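You operate a simulated robot arm through the tools that you are given. There is no shell and no other tool.

You are at the controls of a simulated robot arm. One attempt, no reset.

Task
Put things in order on the top of the wooden counter. At the end: the honey bottle stands where the grey cloth stood; the purple label stand (marked "KIWI") from the top of the wooden counter stands where the honey bottle stood; the grey cloth is on the orange oats carton; the blue-sleeved cone stands where the purple label stand stood; whatever was shut is shut again. Leave all else as you found it, and nothing knocked over.
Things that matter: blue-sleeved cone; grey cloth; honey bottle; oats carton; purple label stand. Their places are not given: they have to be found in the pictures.

Only the result counts: the job must be done as asked and must still hold three seconds after the hand-in. Knocking over, shifting, dropping, spilling or breaking anything else fails it. Flat cloth is picked up by pressing the open fingertips on it (5 to 10 N) and closing them slowly along it; thin cloth reads only 2 to 8 mm in the jaws.

Robot
A 5-joint arm with a two-finger parallel gripper, fixed in place. Base frame: the origin is at the foot of the arm, x ahead of it, y to its left, z up; the work surface is at about z = 0. Lengths are in m, angles in degrees, forces in N, time in s.
With the tool pointing down near the work surface it reaches from about 0.26 to 0.68 m from the base axis. Its first joint turns from -66.0 to 66.0 degrees. The tool tilts only in the upright plane through the base axis and itself; it spins freely about its own axis. Payload 2.9 kg.
The tool frame sits at the grasp point between the pads (the TCP): z along the fingers, y along the line on which they close. The tips reach 0.03 m beyond it. The gripper opens to 0.11 m. The fingers are 0.02 m wide and 0.01 m thick; the gripper's body (0.048 by 0.112 m) begins 0.055 m behind the TCP.
Orientation is that of the tool frame in the base frame, as [roll, pitch, yaw] about the fixed x, y, z axes, in that order (R = Rz(yaw) Ry(pitch) Rx(roll)). With the fingers straight down and closing along the base's y, the tool's x points along the base's -x, its y along +y and its z along -z.

Tools
- The arm moves only by the tool apply_moves. Its argument "rows" is a list of rows, each a list of 7 numbers: the shift along the tool's x, y, z in units of 500 mm (1.0 is 500 mm), then the turn, a rotation vector about the tool's x, y, z in units of 180 degrees (1.0 is 180 degrees), then the opening, from 0 (shut) to 1 (fully open). In form: [[dx, dy, dz, rx, ry, rz, gripper], ...]. A call has 1 to 20 rows; each row is the pose to reach, as a shift and turn from the pose commanded when the call began, along the tool's axes at that moment. A call with a number of a shift or a turn outside -1 to 1 is refused whole. Rows are played at 5 a second. More than 0.05 m and 8.6 degrees between two rows, or a gripper value outside its range, and nothing of the call is played. A pose out of reach is approached as far as the arm can. The call stops where the force on the tool passes 40 N (or 10 N more than at its start, if that is more) or the arm is blocked; 0.2 s more then pass. Each finger travels about 0.108 m/s and halts on what it meets, pressing with about 41 N; the grip force reading is that of the motor and also rises with nothing between the fingers. The clock runs only during rows and for 0.2 s after the last one: add rows that repeat a pose to give the fingers time. The reply holds the time, the measured pose of the TCP, the force on the tool along the base axes, the opening and the grip force, in the units named above and with some noise, with the torque about the TCP (base axes, N m) and any sound that the robot's microphone picked up.
- Cameras (640 x 400 px; columns grow to the right, rows downward): "scene" is fixed at [0.0376, -0.4528, 0.6075]; the picture's right is [0.76, -0.65, 0.00], its down [-0.35, -0.40, -0.85] and it looks along [0.55, 0.64, -0.53] (base axes); focal length 329 px, centre (320, 200). "wrist" rides on the gripper at [0.072, 0.017, -0.103] in the tool frame; the picture's right is [-0.23, 0.97, 0.00], its down [-0.76, -0.18, -0.62] and it looks along [-0.61, -0.14, 0.78] (tool axes); focal length 222 px, centre (320, 200).
- capture(camera): a new picture of that camera. The clock stands still meanwhile.
- pixel_to_xyz(camera, pixels): there is no depth. For up to 12 entries [column, row, z] of the newest picture of that camera ("zoom" is the newest enlarged one), the place [x, y] in the base frame at which the ray of that pixel passes the height z, good to about 0.003 m. The clock stands still meanwhile.
- zoom(camera, box): a new picture of the part [left, top, right, bottom] of that camera's present view, enlarged. The clock stands still meanwhile.
- job_done(): hands the job in; it is judged then, once.

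Leave the gripper open and the arm clear of the work at the hand-in unless told otherwise.

The tools are called after "Emit:" as a command line: name --pt "numbers of a row" for each row, then --argument value for the rest, lists and objects as JSON in quotes. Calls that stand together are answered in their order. apply_moves: Moves the arm, as the interface text tells. Its arguments: {"type":"object","properties":{"rows":{"type":"array"}},"required":["rows"]} The other tools are called the same way: capture (camera) takes a picture; pixel_to_xyz (camera, pixels) gives the place at which the rays of pixels pass given heights; zoom (camera, box) takes an enlarged picture of a part of a camera's view; job_done () hands the job in.

At the start:

```text
clock: 0.0
tool_pos: [0.3521, 0.1635, 0.3238]
orientation: [180.0, 0.1, -180.0]
contact_force: [-0.1, -0.6, -0.9]
ft_torque: [-0.02, 0.02, 0.0]
grip_width: 0.1101
grip_force: 0.1
```

scene: 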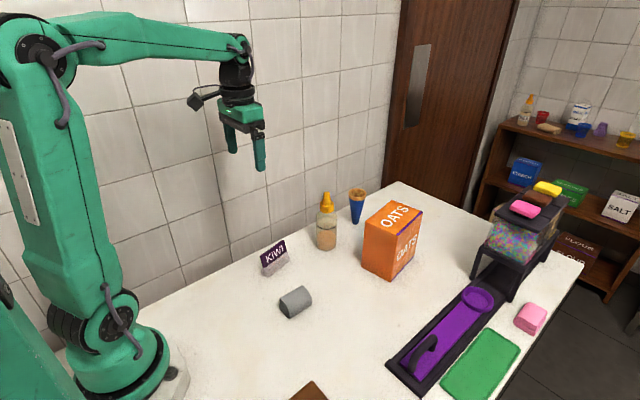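
wrist: 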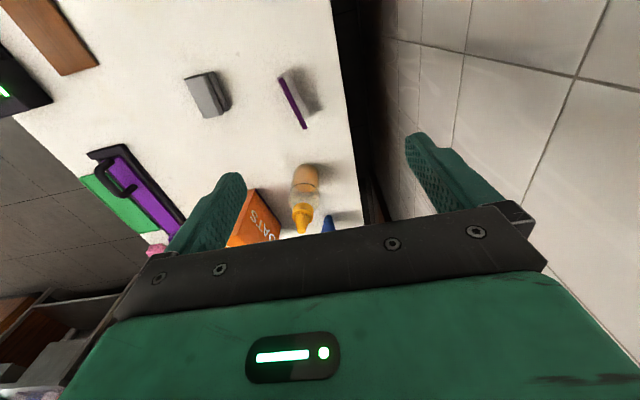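

I see a white-topped counter carrying a kiwi label stand (scene ~273,258), a honey bottle (~326,222), a blue-sleeved cone (~357,205), an oats carton (~392,240) and a grey item (~296,302). I'll zoom in on these first.

Emit:
zoom --camera "scene" --box '[230, 170, 440, 330]'

Emit:
zoom --camera "scene" --box '[370, 170, 610, 400]'

Emit:
zoom --camera "wrist" --box '[60, 40, 380, 250]'

```text
2.50 times, centred on (335, 250) of scene
```

zoom: 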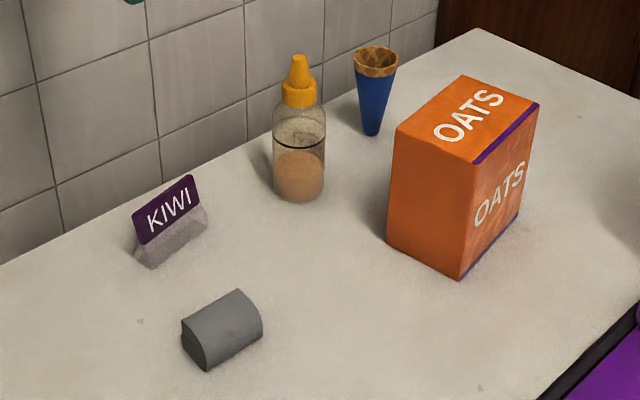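

```text
1.74 times, centred on (490, 285) of scene
```

zoom: 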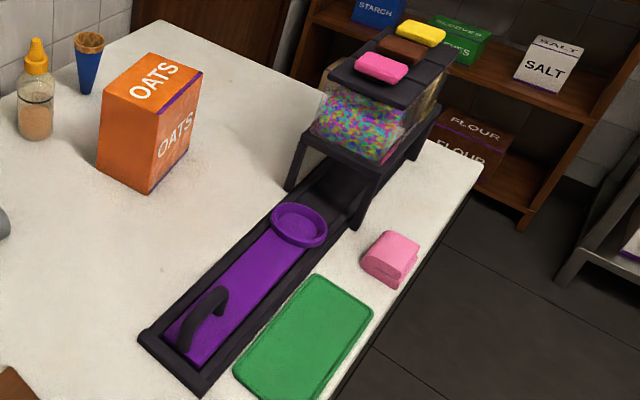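

```text
1.90 times, centred on (220, 145) of wrist
```

zoom: 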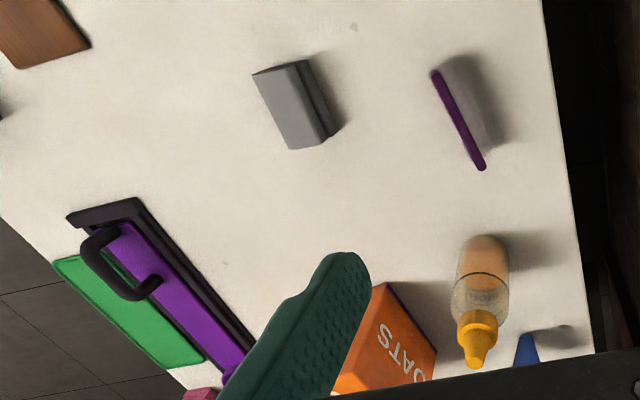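

First I'll zoom in tightly on the near items in the scene camera, so that I can get ground positions from the zoomed picture.

Emit:
zoom --camera "scene" --box '[250, 230, 330, 330]'

```text
4.00 times, centred on (290, 280) of scene
```

zoom: 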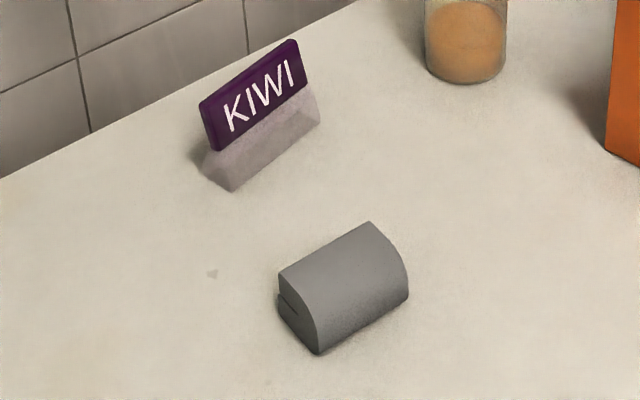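

In the 4x zoom, the cloth's bottom corners are at (318,354), (407,300) and (280,316), and its top edge runs (280,274)-(370,222). The label's base corners are at (230,190) and (318,124). I'll get their ground positions.

Emit:
pixel_to_xyz --camera "zoom" --pixels '[[318, 354, 0], [407, 300, 0], [280, 318, 0], [280, 274, 0.035], [370, 222, 0.035], [230, 190, 0], [318, 124, 0], [204, 165, 0], [465, 82, 0], [427, 68, 0], [505, 70, 0]]'

Emit:
capture --camera "wrist"

```text
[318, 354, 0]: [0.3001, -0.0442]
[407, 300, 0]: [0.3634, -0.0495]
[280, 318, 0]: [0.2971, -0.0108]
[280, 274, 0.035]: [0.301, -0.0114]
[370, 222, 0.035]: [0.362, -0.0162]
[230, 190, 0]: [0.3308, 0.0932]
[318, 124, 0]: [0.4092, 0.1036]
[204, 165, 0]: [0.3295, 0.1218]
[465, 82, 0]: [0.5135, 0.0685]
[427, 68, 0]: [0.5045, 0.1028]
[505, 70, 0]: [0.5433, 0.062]
```

```text
taken
```

wrist: 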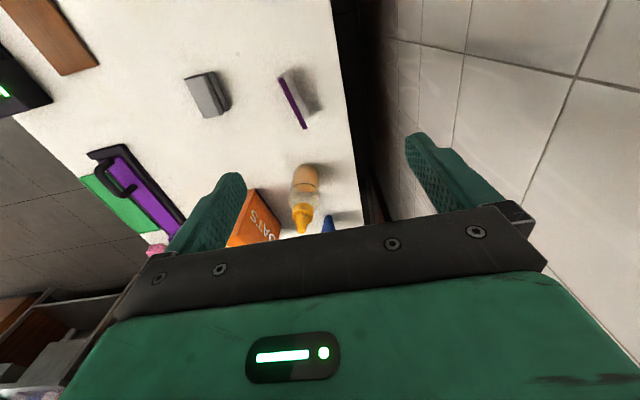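

The cloth is about 0.063 x 0.035 m, centred near (0.331,-0.030). Next I'll zoom on the bottle, cone and carton.

Emit:
zoom --camera "scene" --box '[300, 180, 380, 260]'

```text
5.00 times, centred on (340, 220) of scene
```

zoom: 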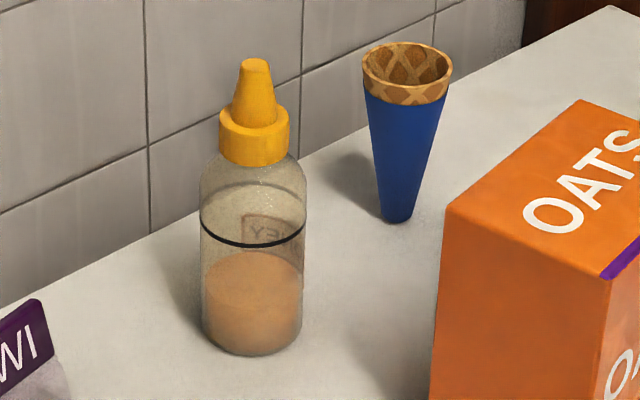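

From the 5x zoom I read the bottle base ellipse (203,325)-(302,325) with its bottom at (253,357) and top at (254,60). The cone's foot is (380,212)-(413,212) with its bottom at (396,223), and its rim spans (362,70)-(453,72). I'll convert these.

Emit:
pixel_to_xyz --camera "zoom" --pixels '[[203, 325, 0], [302, 325, 0], [253, 357, 0], [254, 62, 0.13], [254, 62, 0.14], [254, 62, 0.15], [380, 212, 0], [413, 212, 0], [396, 223, 0], [407, 68, 0.08], [407, 68, 0.1], [407, 68, 0.12]]'

Emit:
zoom --camera "scene" --box '[345, 190, 445, 290]'

```text
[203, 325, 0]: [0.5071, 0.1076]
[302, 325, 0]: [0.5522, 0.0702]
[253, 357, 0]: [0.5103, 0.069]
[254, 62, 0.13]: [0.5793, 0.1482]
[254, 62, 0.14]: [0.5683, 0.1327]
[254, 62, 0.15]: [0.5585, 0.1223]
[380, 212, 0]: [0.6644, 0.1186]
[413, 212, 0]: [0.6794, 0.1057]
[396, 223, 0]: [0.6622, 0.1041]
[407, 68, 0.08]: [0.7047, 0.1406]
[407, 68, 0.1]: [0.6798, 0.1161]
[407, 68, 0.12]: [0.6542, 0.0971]
```

```text
4.00 times, centred on (395, 240) of scene
```

zoom: 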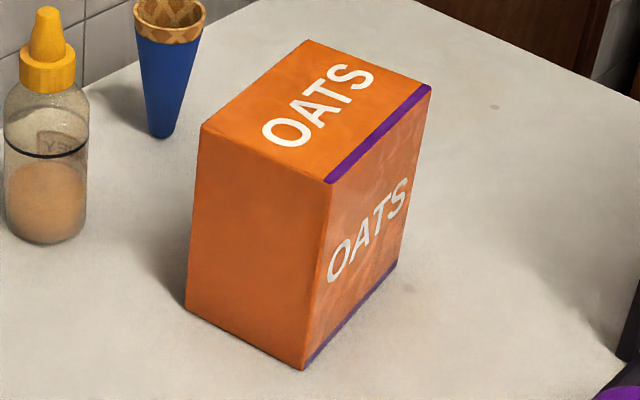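

Bottle centre comes out near (0.530,0.089), radius ~0.029, height ~0.175. The cone's foot is near (0.672,0.112), about 0.105 tall. Next are the carton corners in this 4x zoom: bottoms at (185,308), (303,370) and (396,262), tops at (201,124), (327,183), (431,88) and (306,40).

Emit:
pixel_to_xyz --camera "zoom" --pixels '[[185, 308, 0], [303, 370, 0], [396, 262, 0], [201, 124, 0.12], [201, 124, 0.13], [201, 124, 0.14], [327, 183, 0.12], [327, 183, 0.13], [327, 183, 0.14], [431, 88, 0.13], [306, 40, 0.13]]'

```text
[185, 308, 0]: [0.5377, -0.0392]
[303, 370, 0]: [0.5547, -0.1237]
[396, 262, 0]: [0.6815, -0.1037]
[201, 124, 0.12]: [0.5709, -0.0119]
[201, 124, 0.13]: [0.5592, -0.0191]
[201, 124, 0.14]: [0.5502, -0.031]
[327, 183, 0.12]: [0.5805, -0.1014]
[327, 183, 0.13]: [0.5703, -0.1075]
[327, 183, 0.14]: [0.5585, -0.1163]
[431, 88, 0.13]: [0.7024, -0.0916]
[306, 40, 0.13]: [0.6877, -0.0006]
```

The carton top is about 0.147 m high, centred near (0.608,-0.071), long axis about 9° from x. I'll move the arm over near the cloth, high up, to look at it with the wrist camera.

Emit:
apply_moves --pt "0.01 -0.063 0.033 0 0 0 1" --pt "0.02 -0.127 0.067 0 0 0 1" --pt "0.03 -0.19 0.1 0 0 0 1" --pt "0.04 -0.253 0.133 0 0 0 1" --pt "0.05 -0.317 0.167 0 0 0 1" --pt "0.06 -0.38 0.2 0 0 0 1" --pt "0.06 -0.38 0.2 0 0 0 1"

Emit:
capture --camera "wrist"

Emit:
capture --camera "scene"

```text
clock: 1.6
tool_pos: [0.3211, -0.0287, 0.2217]
orientation: [180.0, 0.1, 180.0]
contact_force: [-0.6, 0.1, 0.0]
ft_torque: [-0.02, 0.0, 0.02]
grip_width: 0.1099
grip_force: 0.0
```

```text
taken
```

wrist: 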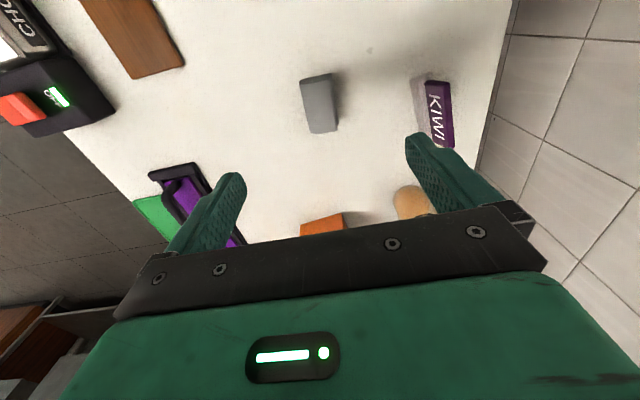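

```text
taken
```

scene: 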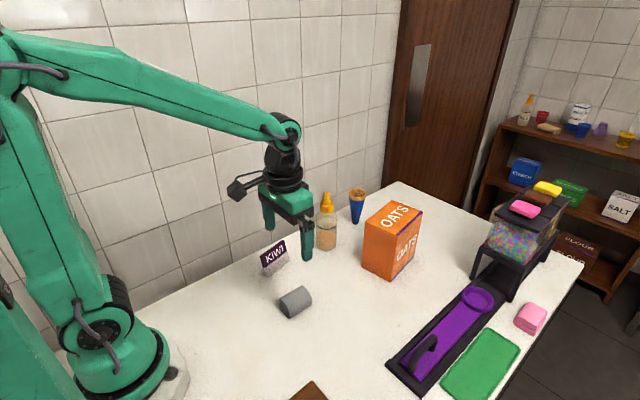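

The wrist view now shows the cloth at (320,103) and the KIWI stand at (435,112). I'll zoom in on both.

Emit:
zoom --camera "wrist" --box '[270, 50, 480, 180]'

```text
3.05 times, centred on (375, 115) of wrist
```

zoom: 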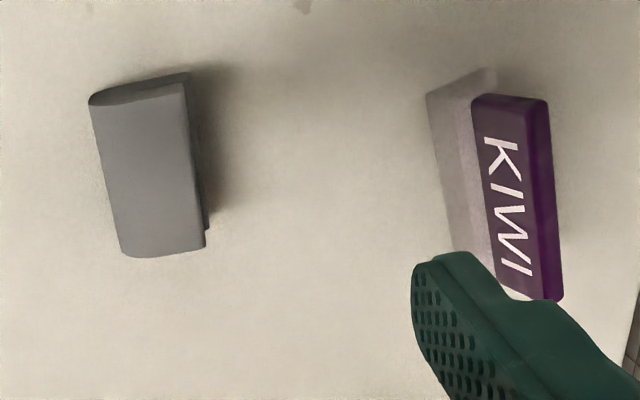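

I'll convert the cloth's top corners and the label's corners from this zoom.

Emit:
pixel_to_xyz --camera "zoom" --pixels '[[90, 100, 0.015], [122, 257, 0.015], [184, 82, 0.033], [204, 245, 0.033], [210, 228, 0.0], [427, 95, 0.0], [458, 250, 0.0], [495, 68, 0.0], [475, 97, 0.05], [548, 100, 0.05], [548, 100, 0.06], [562, 298, 0.05]]'

```text
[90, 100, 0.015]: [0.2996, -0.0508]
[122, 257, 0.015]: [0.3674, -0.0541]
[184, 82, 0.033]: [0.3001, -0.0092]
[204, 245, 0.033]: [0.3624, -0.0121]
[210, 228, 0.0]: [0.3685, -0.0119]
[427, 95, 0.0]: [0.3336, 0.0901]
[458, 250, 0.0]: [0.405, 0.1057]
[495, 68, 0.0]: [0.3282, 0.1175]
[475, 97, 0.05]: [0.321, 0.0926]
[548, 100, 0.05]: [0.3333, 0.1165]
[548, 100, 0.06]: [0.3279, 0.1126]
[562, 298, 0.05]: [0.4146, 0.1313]
```

The two views agree. The cloth is centred at about (0.332,-0.031), spans x 0.300–0.365 and y -0.052 to -0.010, is about 0.033 high, and its long axis is about -4° from x. The label base centre is about (0.368,0.112) at about +9.5°. I'll descend to above the cloth with a 4° turn.

Emit:
apply_moves --pt "-0.007 -0.001 0.07 0 0 0.007 1" --pt "-0.014 -0.003 0.14 0 0 0.014 1" --pt "-0.022 -0.0046 0.21 0 0 0.022 1" --pt "-0.022 -0.0046 0.263 0 0 0.022 1" --pt "-0.022 -0.0046 0.263 0 0 0.022 1"

Emit:
capture --camera "wrist"

Emit:
zoom --camera "scene" --box '[220, 200, 380, 340]'

```text
clock: 2.8
tool_pos: [0.3325, -0.0282, 0.0908]
orientation: [-180.0, 0.1, 176.0]
contact_force: [-0.2, 0.7, -0.6]
ft_torque: [0.01, -0.03, -0.03]
grip_width: 0.11
grip_force: 0.1
```

```text
taken
```

wrist: 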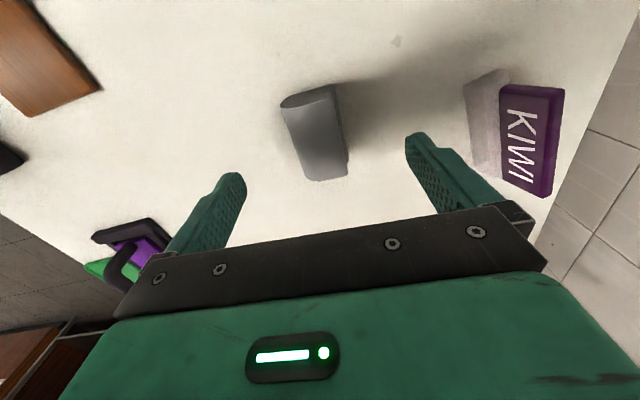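

```text
2.86 times, centred on (300, 270) of scene
```

zoom: 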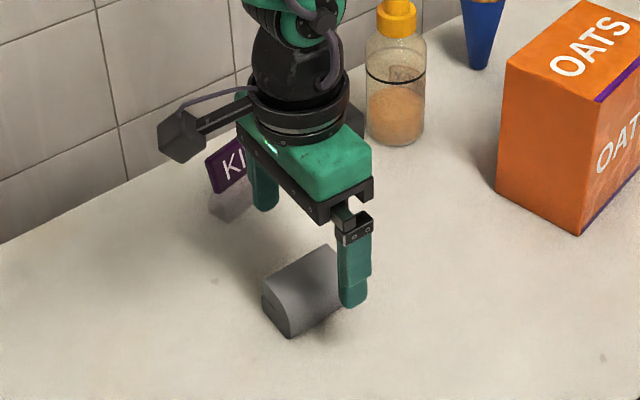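

The fingers are aligned with the cloth. I'll check its corners again from this closer picture: back (283,105)/(336,86), front (313,180)/(346,177).

Emit:
pixel_to_xyz --camera "wrist" --pixels '[[283, 105, 0.015], [313, 178, 0.015], [336, 86, 0.033], [346, 176, 0.033], [350, 150, 0.0], [470, 85, 0.0], [475, 160, 0.0]]'

```text
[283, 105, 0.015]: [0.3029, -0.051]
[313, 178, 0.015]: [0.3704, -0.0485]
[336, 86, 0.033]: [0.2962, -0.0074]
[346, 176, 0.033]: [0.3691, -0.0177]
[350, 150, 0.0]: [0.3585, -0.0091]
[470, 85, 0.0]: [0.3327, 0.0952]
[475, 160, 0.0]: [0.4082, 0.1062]
```

Centre comes out at about (0.334,-0.030), so I'll go straight down to about z 0.034 with the fingers open.

Emit:
apply_moves --pt "0 -0.004 0.04 0 0 0 1" --pt "0 -0.004 0.08 0 0 0 1" --pt "0 -0.004 0.1 0 0 0 1" --pt "0 -0.004 0.113 0 0 0 1" --pt "0 -0.004 0.113 0 0 0 1"

```text
clock: 4.0
tool_pos: [0.3315, -0.0308, 0.0345]
orientation: [-179.9, 0.0, 176.0]
contact_force: [-0.5, 0.7, 0.2]
ft_torque: [0.01, 0.02, 0.01]
grip_width: 0.1103
grip_force: 0.0
```

I'm at z 0.0345 with no contact. Next I'll close slowly on the cloth.

Emit:
apply_moves --pt "0 0 0 0 0 0 0.8" --pt "0 0 0 0 0 0 0.6" --pt "0 0 0 0 0 0 0.45" --pt "0 0 0 0 0 0 0.35" --pt "0 0 0 0 0 0 0.25" --pt "0 0 0 0 0 0 0.2" --pt "0 0 0 0 0 0 0.2"

Emit:
capture --camera "wrist"

```text
clock: 5.6
tool_pos: [0.332, -0.0316, 0.0334]
orientation: [180.0, 0.0, 176.0]
contact_force: [1.2, -0.4, 2.8]
ft_torque: [-0.02, -0.01, 0.04]
grip_width: 0.0411
grip_force: 41.0
```

```text
taken
```

wrist: 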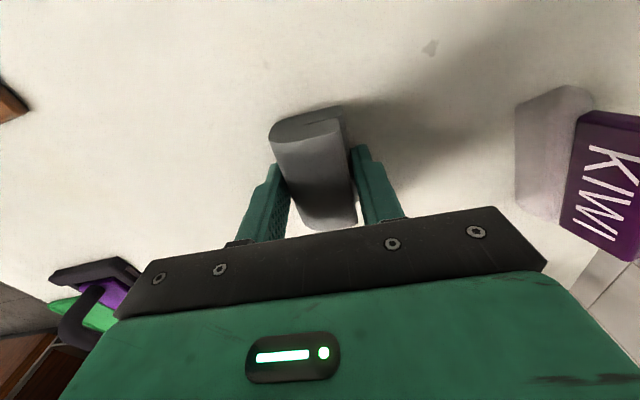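

The cloth is gripped, reading 41 mm and 41 N. I'll lift straight up to about z 0.27, holding the grip.

Emit:
apply_moves --pt "0 0 -0.02 0 0 0 0.2" --pt "0 0 -0.06 0 0 0 0.2" --pt "0 0 -0.13 0 0 0 0.2" --pt "0 0 -0.21 0 0 0 0.2" --pt "0 0 -0.29 0 0 0 0.2" --pt "0 0 -0.37 0 0 0 0.2" --pt "0 0 -0.44 0 0 0 0.2" --pt "0 0 -0.47 0 0 0 0.2" --pt "0 0 -0.47 0 0 0 0.2"

Emit:
capture --camera "scene"

Emit:
capture --camera "wrist"

```text
clock: 7.6
tool_pos: [0.3324, -0.0306, 0.2703]
orientation: [180.0, 0.0, 176.0]
contact_force: [0.6, -0.2, -1.2]
ft_torque: [-0.03, 0.0, 0.01]
grip_width: 0.0408
grip_force: 40.9
```

```text
taken
```

scene: 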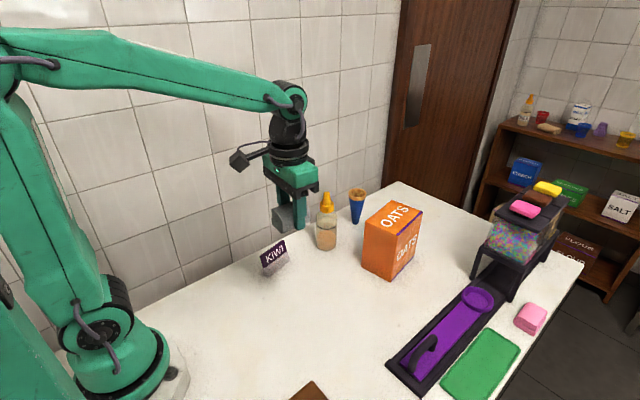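

```text
taken
```

wrist: 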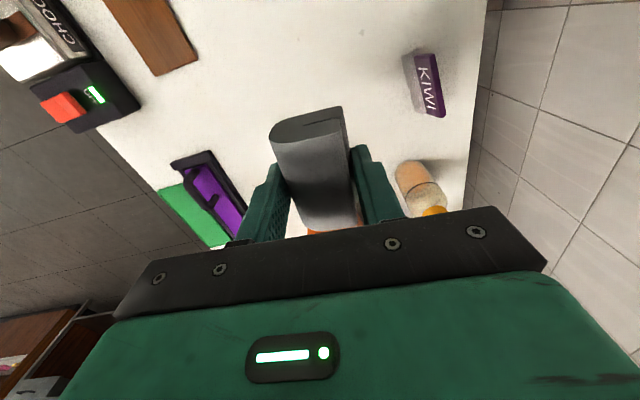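

The cloth is held securely. I'll carry it at z≈0.28 to above the carton centre (0.608,-0.071), turning about 13° to line up with the carton.

Emit:
apply_moves --pt "-0.05 -0.004 -0.01 0 0 -0.008 0.2" --pt "-0.12 -0.009 -0.02 0 0 -0.016 0.2" --pt "-0.19 -0.014 -0.02 0 0 -0.024 0.2" --pt "-0.26 -0.019 -0.02 0 0 -0.032 0.2" --pt "-0.33 -0.025 -0.02 0 0 -0.042 0.2" --pt "-0.4 -0.03 -0.02 0 0 -0.052 0.2" --pt "-0.47 -0.035 -0.02 0 0 -0.062 0.2" --pt "-0.53 -0.04 -0.02 0 0 -0.072 0.2" --pt "-0.554 -0.0414 -0.02 0 0 -0.072 0.2" --pt "-0.554 -0.0414 -0.02 0 0 -0.072 0.2"

Emit:
capture --camera "scene"

Emit:
capture --camera "wrist"

```text
clock: 9.8
tool_pos: [0.6082, -0.0708, 0.2789]
orientation: [-180.0, 0.0, -171.1]
contact_force: [-0.8, -0.4, 0.3]
ft_torque: [0.02, -0.04, -0.02]
grip_width: 0.0411
grip_force: 40.8
```

```text
taken
```

scene: 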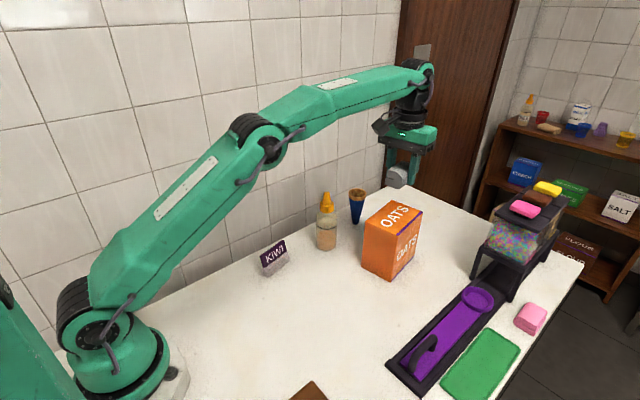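

```text
taken
```

wrist: 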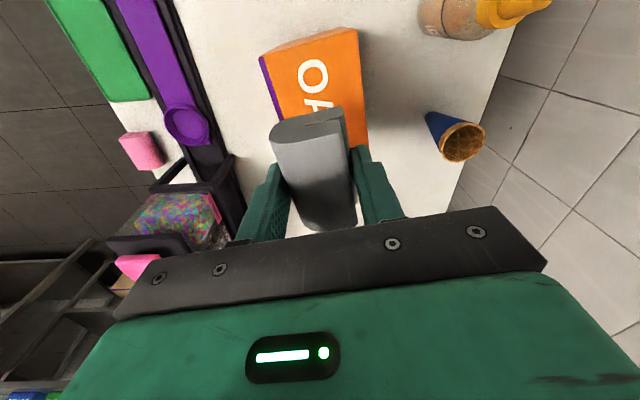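

The cloth is above the carton. I'll check the carton's top near corners in the wrist view, (260,57) and (357,28), for the height and place.

Emit:
pixel_to_xyz --camera "wrist" --pixels '[[260, 57, 0.147], [357, 28, 0.147], [260, 57, 0.14], [357, 28, 0.14], [367, 145, 0.147], [265, 52, 0.0], [440, 120, 0.0]]'

```text
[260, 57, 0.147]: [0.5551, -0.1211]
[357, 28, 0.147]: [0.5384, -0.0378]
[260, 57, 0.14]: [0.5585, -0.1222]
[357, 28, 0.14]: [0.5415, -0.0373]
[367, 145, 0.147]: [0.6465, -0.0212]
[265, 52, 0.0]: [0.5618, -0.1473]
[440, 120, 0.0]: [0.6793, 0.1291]
```

This matches a top height of about 0.147. I'll descend to TCP z≈0.188, with the cloth bottom about 7 mm above the carton.

Emit:
apply_moves --pt "0 0 0.04 0 0 0 0.2" --pt "0 0 0.09 0 0 0 0.2" --pt "0 0 0.14 0 0 0 0.2" --pt "0 0 0.17 0 0 0 0.2" --pt "0 0 0.182 0 0 0 0.2" --pt "0 0 0.182 0 0 0 0.2"

Emit:
zoom --camera "scene" --box '[345, 150, 465, 290]'

```text
clock: 11.2
tool_pos: [0.6075, -0.0718, 0.1888]
orientation: [-179.9, 0.0, -171.0]
contact_force: [-0.9, 0.1, -0.7]
ft_torque: [-0.02, 0.0, 0.02]
grip_width: 0.0413
grip_force: 40.6
```

```text
2.86 times, centred on (405, 220) of scene
```

zoom: 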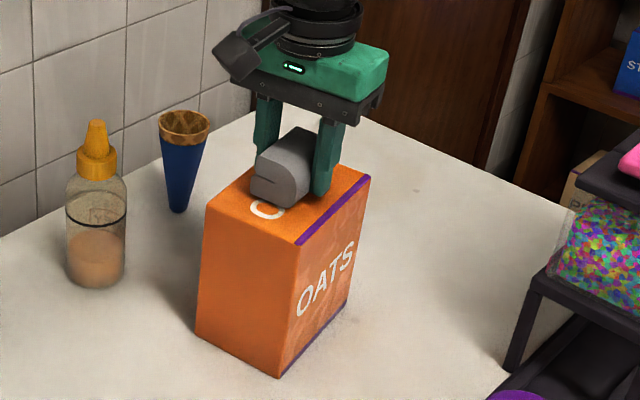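

The cloth is just above the carton, well inside its top. I'll lower it in small steps and watch the force.

Emit:
apply_moves --pt "0 0 0.004 0 0 0 0.2" --pt "0 0 0.008 0 0 0 0.2" --pt "0 0 0.01 0 0 0 0.2" --pt "0 0 0.01 0 0 0 0.2"

```text
clock: 12.2
tool_pos: [0.6072, -0.0714, 0.1848]
orientation: [180.0, 0.0, -171.1]
contact_force: [-0.7, 2.6, 3.9]
ft_torque: [0.08, 0.01, 0.03]
grip_width: 0.0411
grip_force: 40.4
```

The upward force of about 3.9 N suggests first touch. I'll go 1 mm lower to seat it.

Emit:
apply_moves --pt "0 0 0.002 0 0 0 0.2" --pt "0 0 0.002 0 0 0 0.2"

```text
clock: 12.8
tool_pos: [0.6064, -0.0715, 0.1834]
orientation: [-180.0, 0.0, -171.0]
contact_force: [1.3, 2.5, 10.1]
ft_torque: [0.09, 0.16, -0.04]
grip_width: 0.0411
grip_force: 40.6
```

Contact is firm at 10 N. I'll ease up 1 mm and open the fingers gently.

Emit:
apply_moves --pt "0 0 -0.0015 0 0 0 0.2" --pt "0 0 -0.0015 0 0 0 0.4" --pt "0 0 -0.0015 0 0 0 0.45" --pt "0 0 -0.0015 0 0 0 0.55" --pt "0 0 -0.0015 0 0 0 0.65" --pt "0 0 -0.0015 0 0 0 0.65"

Emit:
zoom --camera "scene" --box '[345, 150, 465, 290]'

```text
clock: 14.2
tool_pos: [0.6066, -0.0715, 0.1841]
orientation: [-180.0, 0.0, -171.0]
contact_force: [0.5, -0.3, -1.0]
ft_torque: [-0.01, -0.01, -0.02]
grip_width: 0.0716
grip_force: 0.1
```

```text
2.86 times, centred on (405, 220) of scene
```

zoom: 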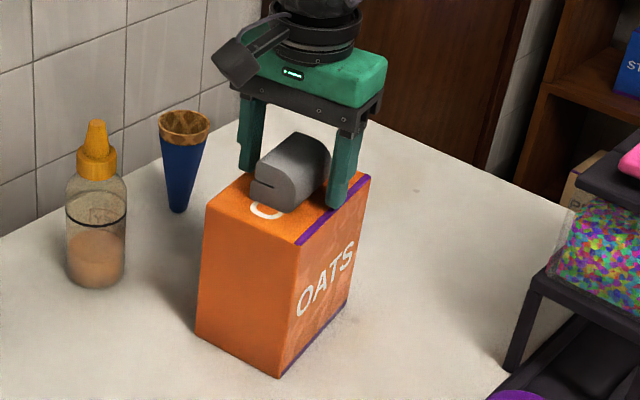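

The cloth rests on the carton. I'll rise straight up, clear of it.

Emit:
apply_moves --pt "0 0 -0.02 0 0 0 0.65" --pt "0 0 -0.06 0 0 0 0.65" --pt "0 0 -0.12 0 0 0 0.65" --pt "0 0 -0.18 0 0 0 0.8" --pt "0 0 -0.22 0 0 0 1" --pt "0 0 -0.22 0 0 0 1"

Emit:
capture --camera "scene"

Emit:
capture --camera "wrist"

Emit:
pixel_to_xyz --camera "scene" --pixels '[[207, 275, 0], [250, 254, 0], [300, 229, 0], [395, 182, 0]]'

```text
clock: 15.6
tool_pos: [0.6068, -0.0711, 0.2933]
orientation: [-180.0, 0.1, -171.0]
contact_force: [0.4, -0.1, 0.5]
ft_torque: [0.04, -0.03, 0.0]
grip_width: 0.1101
grip_force: 0.2
```

```text
taken
```

scene: 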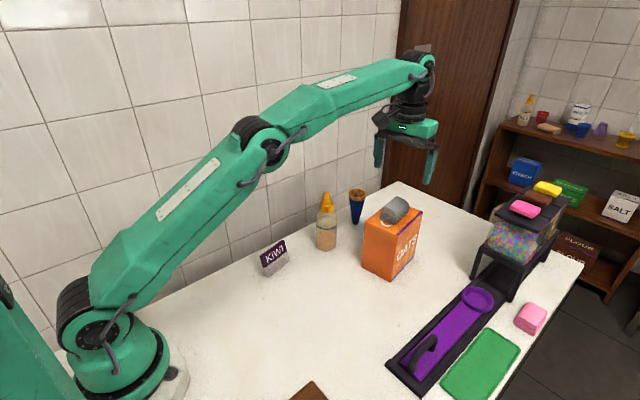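

```text
taken
```

wrist: 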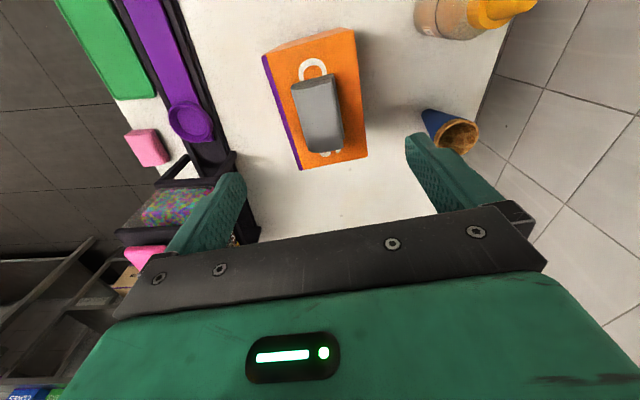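

```text
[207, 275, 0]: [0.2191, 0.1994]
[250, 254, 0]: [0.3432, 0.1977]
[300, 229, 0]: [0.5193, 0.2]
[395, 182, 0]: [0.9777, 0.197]
```

The counter edge is at y≈0.20, and the cloth lies well inside the carton's top. I'll move over the honey bottle at z≈0.293, turning 9° back so the fingers close along y.

Emit:
apply_moves --pt "0.017 0.057 0 0 0 0.008 1" --pt "0.034 0.113 0 0 0 0.016 1" --pt "0.051 0.17 0 0 0 0.025 1" --pt "0.068 0.227 0 0 0 0.033 1" --pt "0.085 0.283 0 0 0 0.042 1" --pt "0.1017 0.34 0 0 0 0.05 1" --pt "0.1017 0.34 0 0 0 0.05 1"

Emit:
capture --camera "wrist"

Emit:
zoom --camera "scene" --box '[270, 110, 430, 270]'

```text
clock: 17.2
tool_pos: [0.5317, 0.0897, 0.293]
orientation: [180.0, 0.0, -180.0]
contact_force: [-0.6, 0.2, -0.3]
ft_torque: [0.02, 0.0, 0.01]
grip_width: 0.1101
grip_force: 0.1
```

```text
taken
```

wrist: 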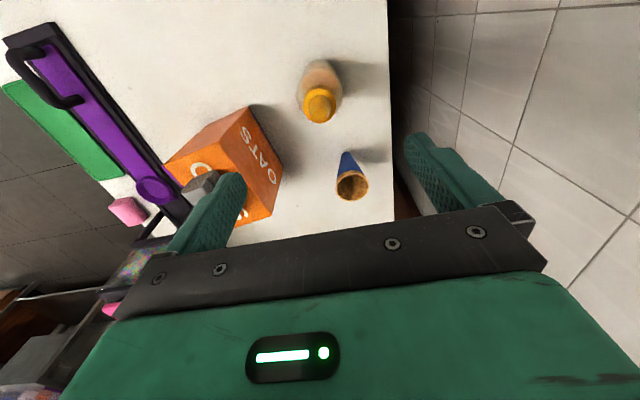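

```text
2.50 times, centred on (350, 190) of scene
```

zoom: 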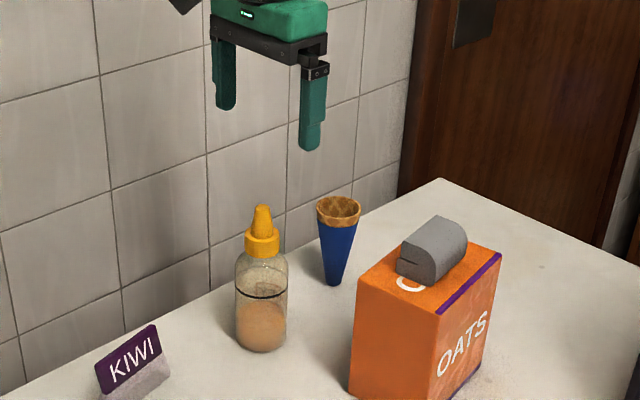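

Emit:
zoom --camera "wrist" --box '[270, 40, 400, 220]'

```text
2.22 times, centred on (335, 130) of wrist
```

zoom: 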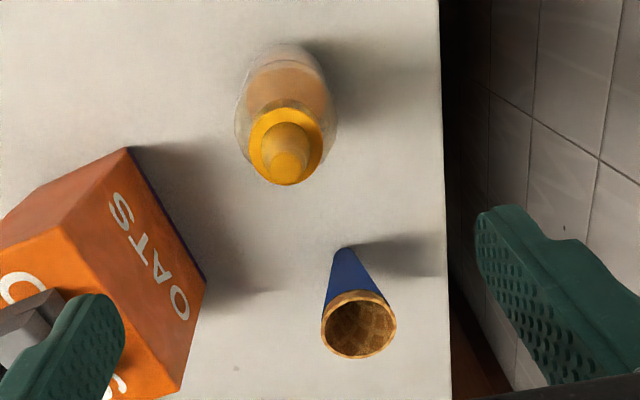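

In this wrist zoom, the cap flange centre is about (286,141), the nozzle tip about (289,166), and the cone rim centre about (359,325). I'll convert them at trial heights.

Emit:
pixel_to_xyz --camera "zoom" --pixels '[[286, 142, 0.13], [286, 142, 0.14], [250, 142, 0.14], [322, 142, 0.14], [289, 166, 0.174], [289, 166, 0.18], [359, 325, 0.1], [359, 325, 0.11], [322, 325, 0.105], [397, 325, 0.105], [285, 62, 0.0], [345, 250, 0.0]]'

```text
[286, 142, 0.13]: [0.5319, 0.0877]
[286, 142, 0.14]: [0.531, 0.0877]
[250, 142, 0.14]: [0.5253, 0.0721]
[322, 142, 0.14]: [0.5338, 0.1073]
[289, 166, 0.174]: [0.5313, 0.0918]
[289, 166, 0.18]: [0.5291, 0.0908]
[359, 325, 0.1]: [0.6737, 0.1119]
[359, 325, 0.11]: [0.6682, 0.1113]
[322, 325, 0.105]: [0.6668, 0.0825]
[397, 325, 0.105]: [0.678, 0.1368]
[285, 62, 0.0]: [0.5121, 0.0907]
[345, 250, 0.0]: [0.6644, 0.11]
```

The bottle axis is (0.531,0.089) and the tool is right over it. I'll lower the open fingers to TCP z≈0.20 first and check.

Emit:
apply_moves --pt "0 0 0.05 0 0 0 1" --pt "0 0 0.11 0 0 0 1" --pt "0 0 0.16 0 0 0 1" --pt "0 0 0.186 0 0 0 1" --pt "0 0 0.186 0 0 0 1"

Emit:
zoom --camera "scene" --box '[280, 140, 380, 260]'

Emit:
capture --camera "wrist"

```text
clock: 18.4
tool_pos: [0.5335, 0.0895, 0.2008]
orientation: [-179.9, -0.1, -179.9]
contact_force: [0.5, -0.1, 0.4]
ft_torque: [0.02, -0.01, -0.03]
grip_width: 0.1102
grip_force: 0.1
```

```text
3.33 times, centred on (330, 200) of scene
```

zoom: 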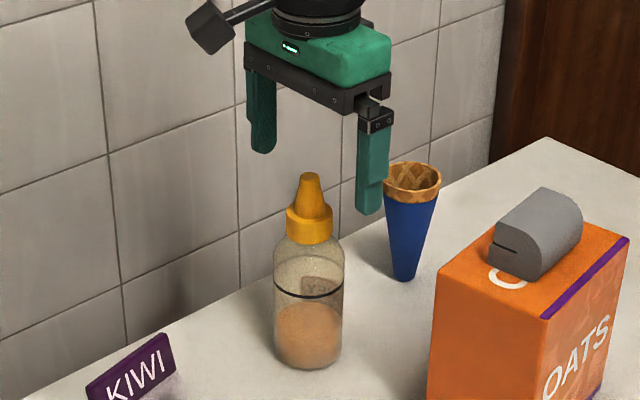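

```text
taken
```

wrist: 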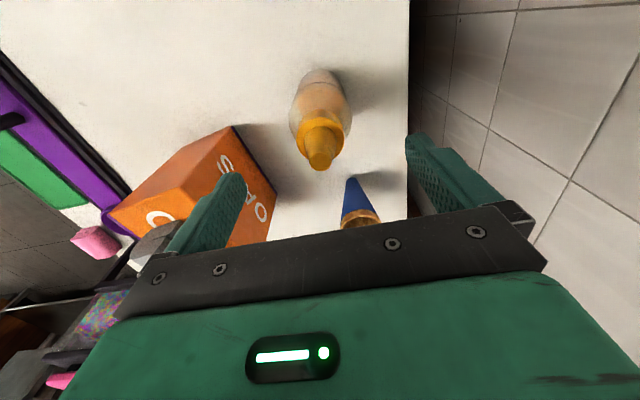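

The bottle's cap is centred between the fingers. I'll go down to TCP z≈0.146, which puts the tips at about 0.116, level with the bottom of the cap flange.

Emit:
apply_moves --pt "0.004 0 0.04 0 0 0 1" --pt "0.004 0 0.08 0 0 0 1" --pt "0.004 0 0.1 0 0 0 1" --pt "0.004 0 0.11 0 0 0 1" --pt "0.004 0 0.11 0 0 0 1"

Emit:
zoom --camera "scene" --box '[280, 160, 380, 260]'

Emit:
capture --camera "wrist"

```text
clock: 19.6
tool_pos: [0.529, 0.0888, 0.1452]
orientation: [-180.0, 0.0, 180.0]
contact_force: [-0.2, 0.0, -0.8]
ft_torque: [-0.01, 0.03, 0.0]
grip_width: 0.1102
grip_force: 0.0
```

```text
4.00 times, centred on (330, 210) of scene
```

zoom: 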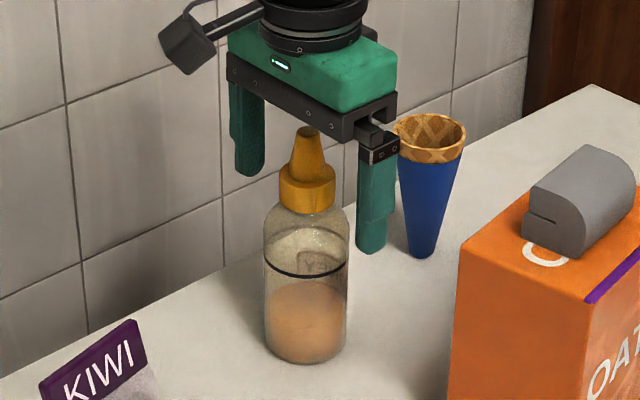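

```text
taken
```

wrist: 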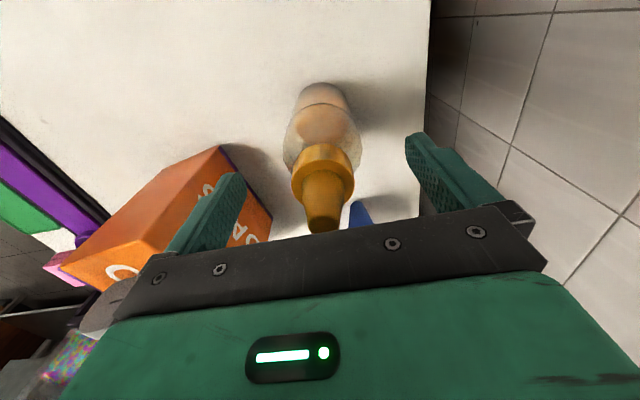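

The tips appear about 5–6 mm below the cap flange, over the sloping shoulder. I'll raise 6 mm and then close slowly on the flange.

Emit:
apply_moves --pt "-0.002 0 -0.012 0 0 0 1" --pt "-0.002 0 -0.012 0 0 0 0.8" --pt "-0.002 0 -0.012 0 0 0 0.6" --pt "-0.002 0 -0.012 0 0 0 0.48" --pt "-0.002 0 -0.012 0 0 0 0.42" --pt "-0.002 0 -0.012 0 0 0 0.36" --pt "-0.002 0 -0.012 0 0 0 0.3" --pt "-0.002 0 -0.012 0 0 0 0.24" --pt "-0.002 0 -0.012 0 0 0 0.24"

Emit:
zoom --camera "scene" --box '[280, 160, 380, 260]'

Emit:
capture --camera "wrist"

```text
clock: 21.6
tool_pos: [0.529, 0.0884, 0.1515]
orientation: [179.9, 0.0, 179.9]
contact_force: [0.3, 2.6, 0.9]
ft_torque: [0.13, 0.02, 0.0]
grip_width: 0.0351
grip_force: 41.1
```

```text
4.00 times, centred on (330, 210) of scene
```

zoom: 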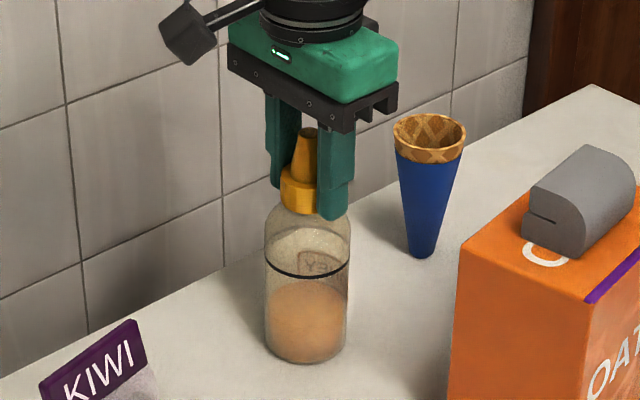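

```text
taken
```

wrist: 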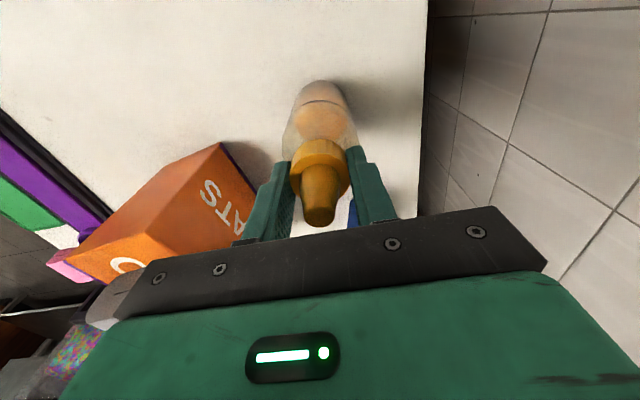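

The cap is gripped, reading 35 mm and 41 N. I'll lift by 2 cm and check that it hangs straight.

Emit:
apply_moves --pt "0 0 -0.01 0 0 0 0.24" --pt "0 0 -0.025 0 0 0 0.24" --pt "0 0 -0.04 0 0 0 0.24" --pt "0 0 -0.04 0 0 0 0.24"

Emit:
zoom --camera "scene" --box '[280, 150, 380, 260]'

```text
clock: 22.6
tool_pos: [0.5296, 0.0887, 0.1718]
orientation: [-180.0, 0.0, -179.9]
contact_force: [0.5, 0.1, -2.1]
ft_torque: [-0.03, -0.02, -0.01]
grip_width: 0.0351
grip_force: 40.6
```

```text
3.64 times, centred on (330, 205) of scene
```

zoom: 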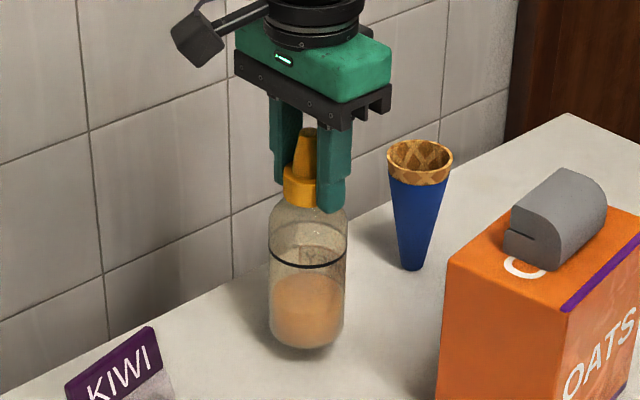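

It hangs straight. I'll lift more, so the bottle's bottom is at about 0.11, and carry it to above the cloth's old place at (0.332,-0.031).

Emit:
apply_moves --pt "0 0 -0.03 0 0 0 0.24" --pt "0 0 -0.08 0 0 0 0.24" --pt "0 0 -0.13 0 0 0 0.24" --pt "0 0 -0.17 0 0 0 0.24" --pt "0.015 -0.009 -0.18 0 0 0 0.24" --pt "0.045 -0.027 -0.18 0 0 0 0.24" --pt "0.09 -0.054 -0.18 0 0 0 0.24" --pt "0.14 -0.084 -0.18 0 0 0 0.24" --pt "0.19 -0.114 -0.18 0 0 0 0.24" --pt "0.24 -0.144 -0.18 0 0 0 0.24" --pt "0.29 -0.174 -0.18 0 0 0 0.24" --pt "0.335 -0.202 -0.18 0 0 0 0.24" --pt "0.365 -0.22 -0.18 0 0 0 0.24" --pt "0.385 -0.232 -0.18 0 0 0 0.24" --pt "0.397 -0.239 -0.18 0 0 0 0.24" --pt "0.397 -0.239 -0.18 0 0 0 0.24" --pt "0.397 -0.239 -0.18 0 0 0 0.24"

Emit:
capture --camera "scene"

Emit:
capture --camera "wrist"

```text
clock: 26.2
tool_pos: [0.3304, -0.0315, 0.2612]
orientation: [-179.9, -0.1, -180.0]
contact_force: [-0.3, 0.0, -2.0]
ft_torque: [-0.02, 0.0, -0.01]
grip_width: 0.0352
grip_force: 41.1
```

```text
taken
```

scene: 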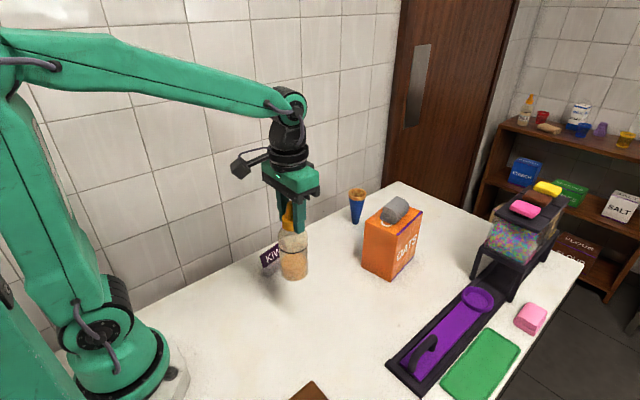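

```text
taken
```

wrist: 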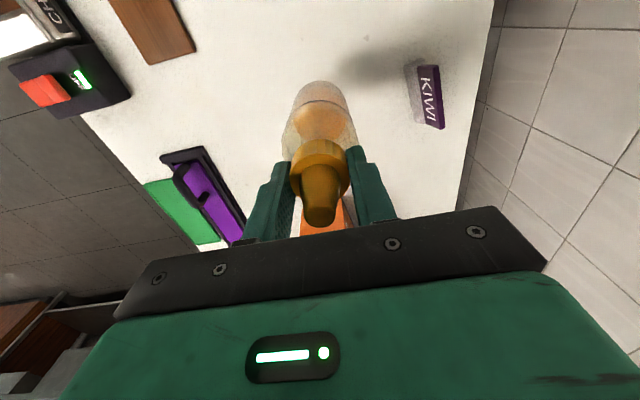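

I'm over the target. I'll lower it to TCP z≈0.155, with the bottle bottom about 3 mm above the top.

Emit:
apply_moves --pt "0 0 0.03 0 0 0 0.24" --pt "0 0 0.08 0 0 0 0.24" --pt "0 0 0.13 0 0 0 0.24" --pt "0 0 0.17 0 0 0 0.24" --pt "0 0 0.195 0 0 0 0.24" --pt "0 0 0.207 0 0 0 0.24" --pt "0 0 0.212 0 0 0 0.24" --pt "0 0 0.212 0 0 0 0.24"

Emit:
zoom --camera "scene" --box '[240, 220, 360, 340]'

```text
clock: 28.0
tool_pos: [0.3321, -0.0311, 0.1553]
orientation: [-179.9, 0.0, -179.9]
contact_force: [0.4, 0.3, -1.9]
ft_torque: [-0.03, 0.0, -0.03]
grip_width: 0.0354
grip_force: 41.6
```

```text
3.33 times, centred on (300, 280) of scene
```

zoom: 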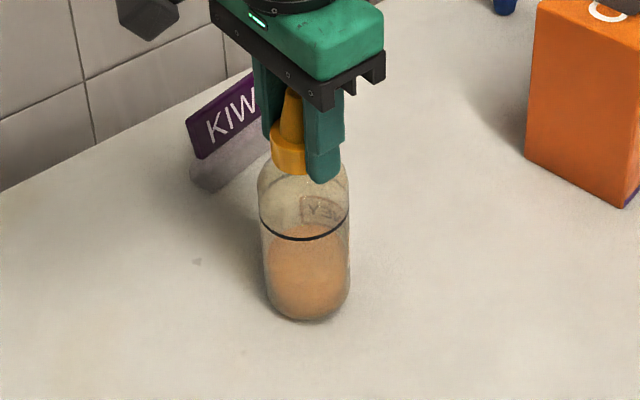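

The force is still about -1.9 N, which is the bottle's weight. I'll lower by 1 mm steps to find contact.

Emit:
apply_moves --pt "0 0 0.002 0 0 0 0.24" --pt "0 0 0.004 0 0 0 0.24" --pt "0 0 0.006 0 0 0 0.24" --pt "0 0 0.006 0 0 0 0.24"

```text
clock: 29.0
tool_pos: [0.3299, -0.0309, 0.1514]
orientation: [-180.0, 0.0, 180.0]
contact_force: [-0.1, -0.5, -1.9]
ft_torque: [0.02, 0.0, 0.02]
grip_width: 0.0354
grip_force: 41.5
```

There's no contact yet. I'll go another 1 mm down.

Emit:
apply_moves --pt "0 0 0.001 0 0 0 0.24" --pt "0 0 0.002 0 0 0 0.24" --pt "0 0 0.002 0 0 0 0.24"

```text
clock: 29.8
tool_pos: [0.3315, -0.0311, 0.151]
orientation: [-180.0, 0.0, 180.0]
contact_force: [0.2, 1.3, 1.1]
ft_torque: [0.05, 0.03, -0.01]
grip_width: 0.0354
grip_force: 41.3
```

The force rose to +1.1 N, so the bottle stands on the counter. I'll open the fingers gently.

Emit:
apply_moves --pt "0 0 0 0 0 0 0.33" --pt "0 0 0 0 0 0 0.38" --pt "0 0 0 0 0 0 0.45" --pt "0 0 0 0 0 0 0.55" --pt "0 0 0 0 0 0 0.7" --pt "0 0 0 0 0 0 0.7"

Emit:
zoom --camera "scene" --box '[240, 220, 360, 340]'

Emit:
capture --camera "wrist"

```text
clock: 31.2
tool_pos: [0.33, -0.031, 0.1511]
orientation: [180.0, 0.0, -180.0]
contact_force: [0.5, -0.2, 0.6]
ft_torque: [-0.01, -0.04, 0.01]
grip_width: 0.0769
grip_force: 0.0
```

```text
3.33 times, centred on (300, 280) of scene
```

zoom: 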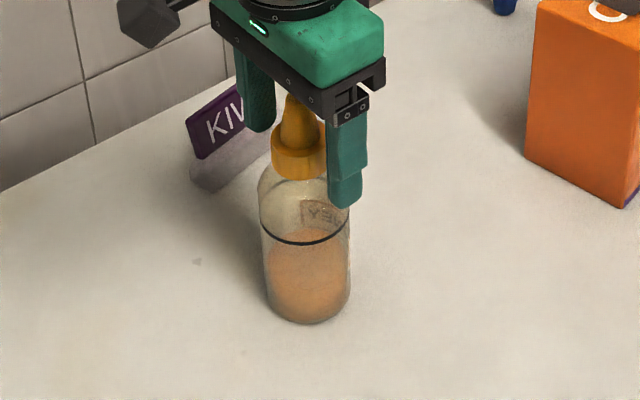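

```text
taken
```

wrist: 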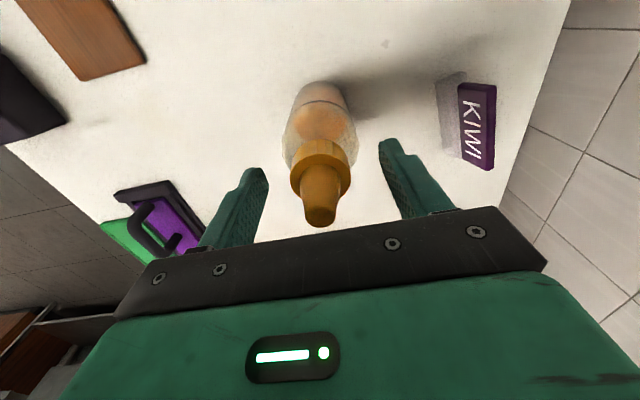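

The bottle stands by itself. I'll rise straight up clear of it.

Emit:
apply_moves --pt "0 0 -0.02 0 0 0 0.7" --pt "0 0 -0.06 0 0 0 0.7" --pt "0 0 -0.12 0 0 0 0.7" --pt "0 0 -0.19 0 0 0 0.8" --pt "0 0 -0.25 0 0 0 1" --pt "0 0 -0.25 0 0 0 1"

Emit:
capture --camera "scene"

Emit:
capture --camera "wrist"

```text
clock: 32.6
tool_pos: [0.333, -0.0319, 0.2759]
orientation: [-179.9, 0.1, -180.0]
contact_force: [-0.2, -0.2, -0.1]
ft_torque: [0.0, 0.0, -0.03]
grip_width: 0.11
grip_force: 0.1
```

```text
taken
```

scene: 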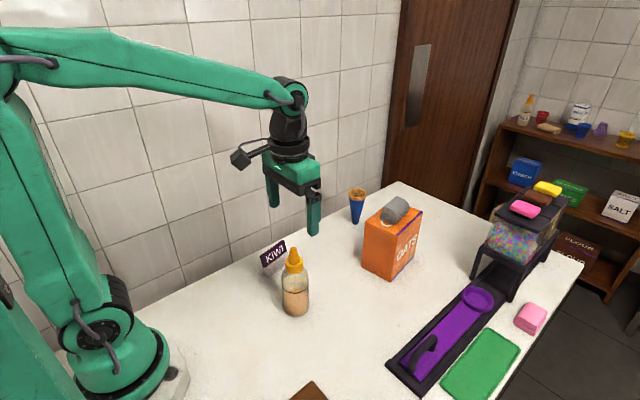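

```text
taken
```

wrist: 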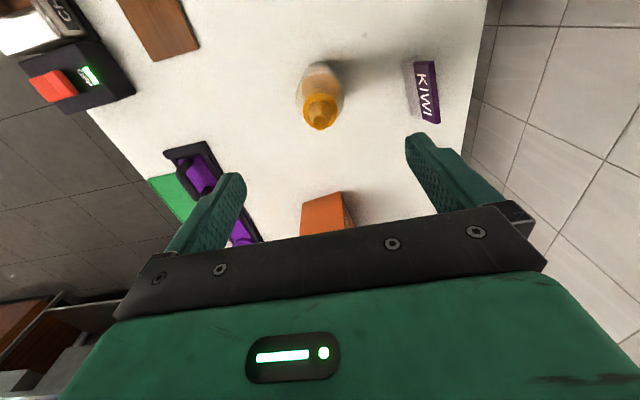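

The bottle stands well. I'll move over the KIWI stand at about (0.368,0.112), turning -9.5° about the tool axis, at z≈0.22.

Emit:
apply_moves --pt "-0.012 0.05 0.0 0 0 -0.009 1" --pt "-0.024 0.1 0.0 0 0 -0.018 1" --pt "-0.036 0.15 0.02 0 0 -0.027 1" --pt "-0.048 0.2 0.05 0 0 -0.036 1" --pt "-0.06 0.25 0.08 0 0 -0.045 1" --pt "-0.07 0.288 0.112 0 0 -0.053 1" --pt "-0.07 0.288 0.112 0 0 -0.053 1"

Emit:
capture --camera "wrist"

Emit:
zoom --camera "wrist" --box '[260, 40, 420, 160]'

```text
clock: 34.2
tool_pos: [0.3685, 0.113, 0.2203]
orientation: [-179.9, 0.1, -170.4]
contact_force: [0.0, -0.2, -0.1]
ft_torque: [0.0, -0.01, 0.0]
grip_width: 0.1102
grip_force: 0.0
```

```text
taken
```

wrist: 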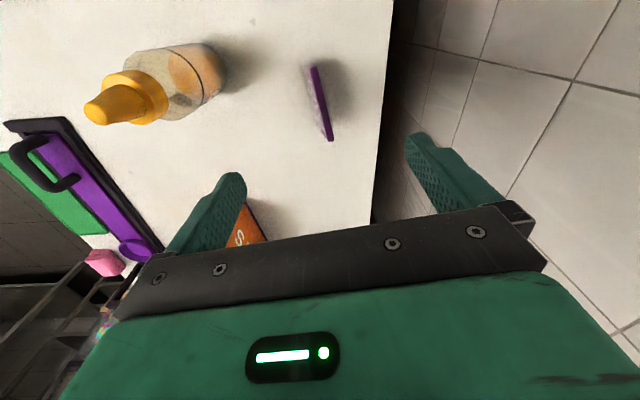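

```text
3.33 times, centred on (340, 100) of wrist
```

zoom: 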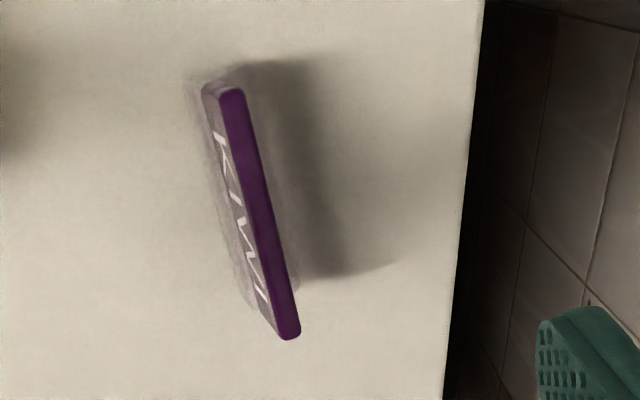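

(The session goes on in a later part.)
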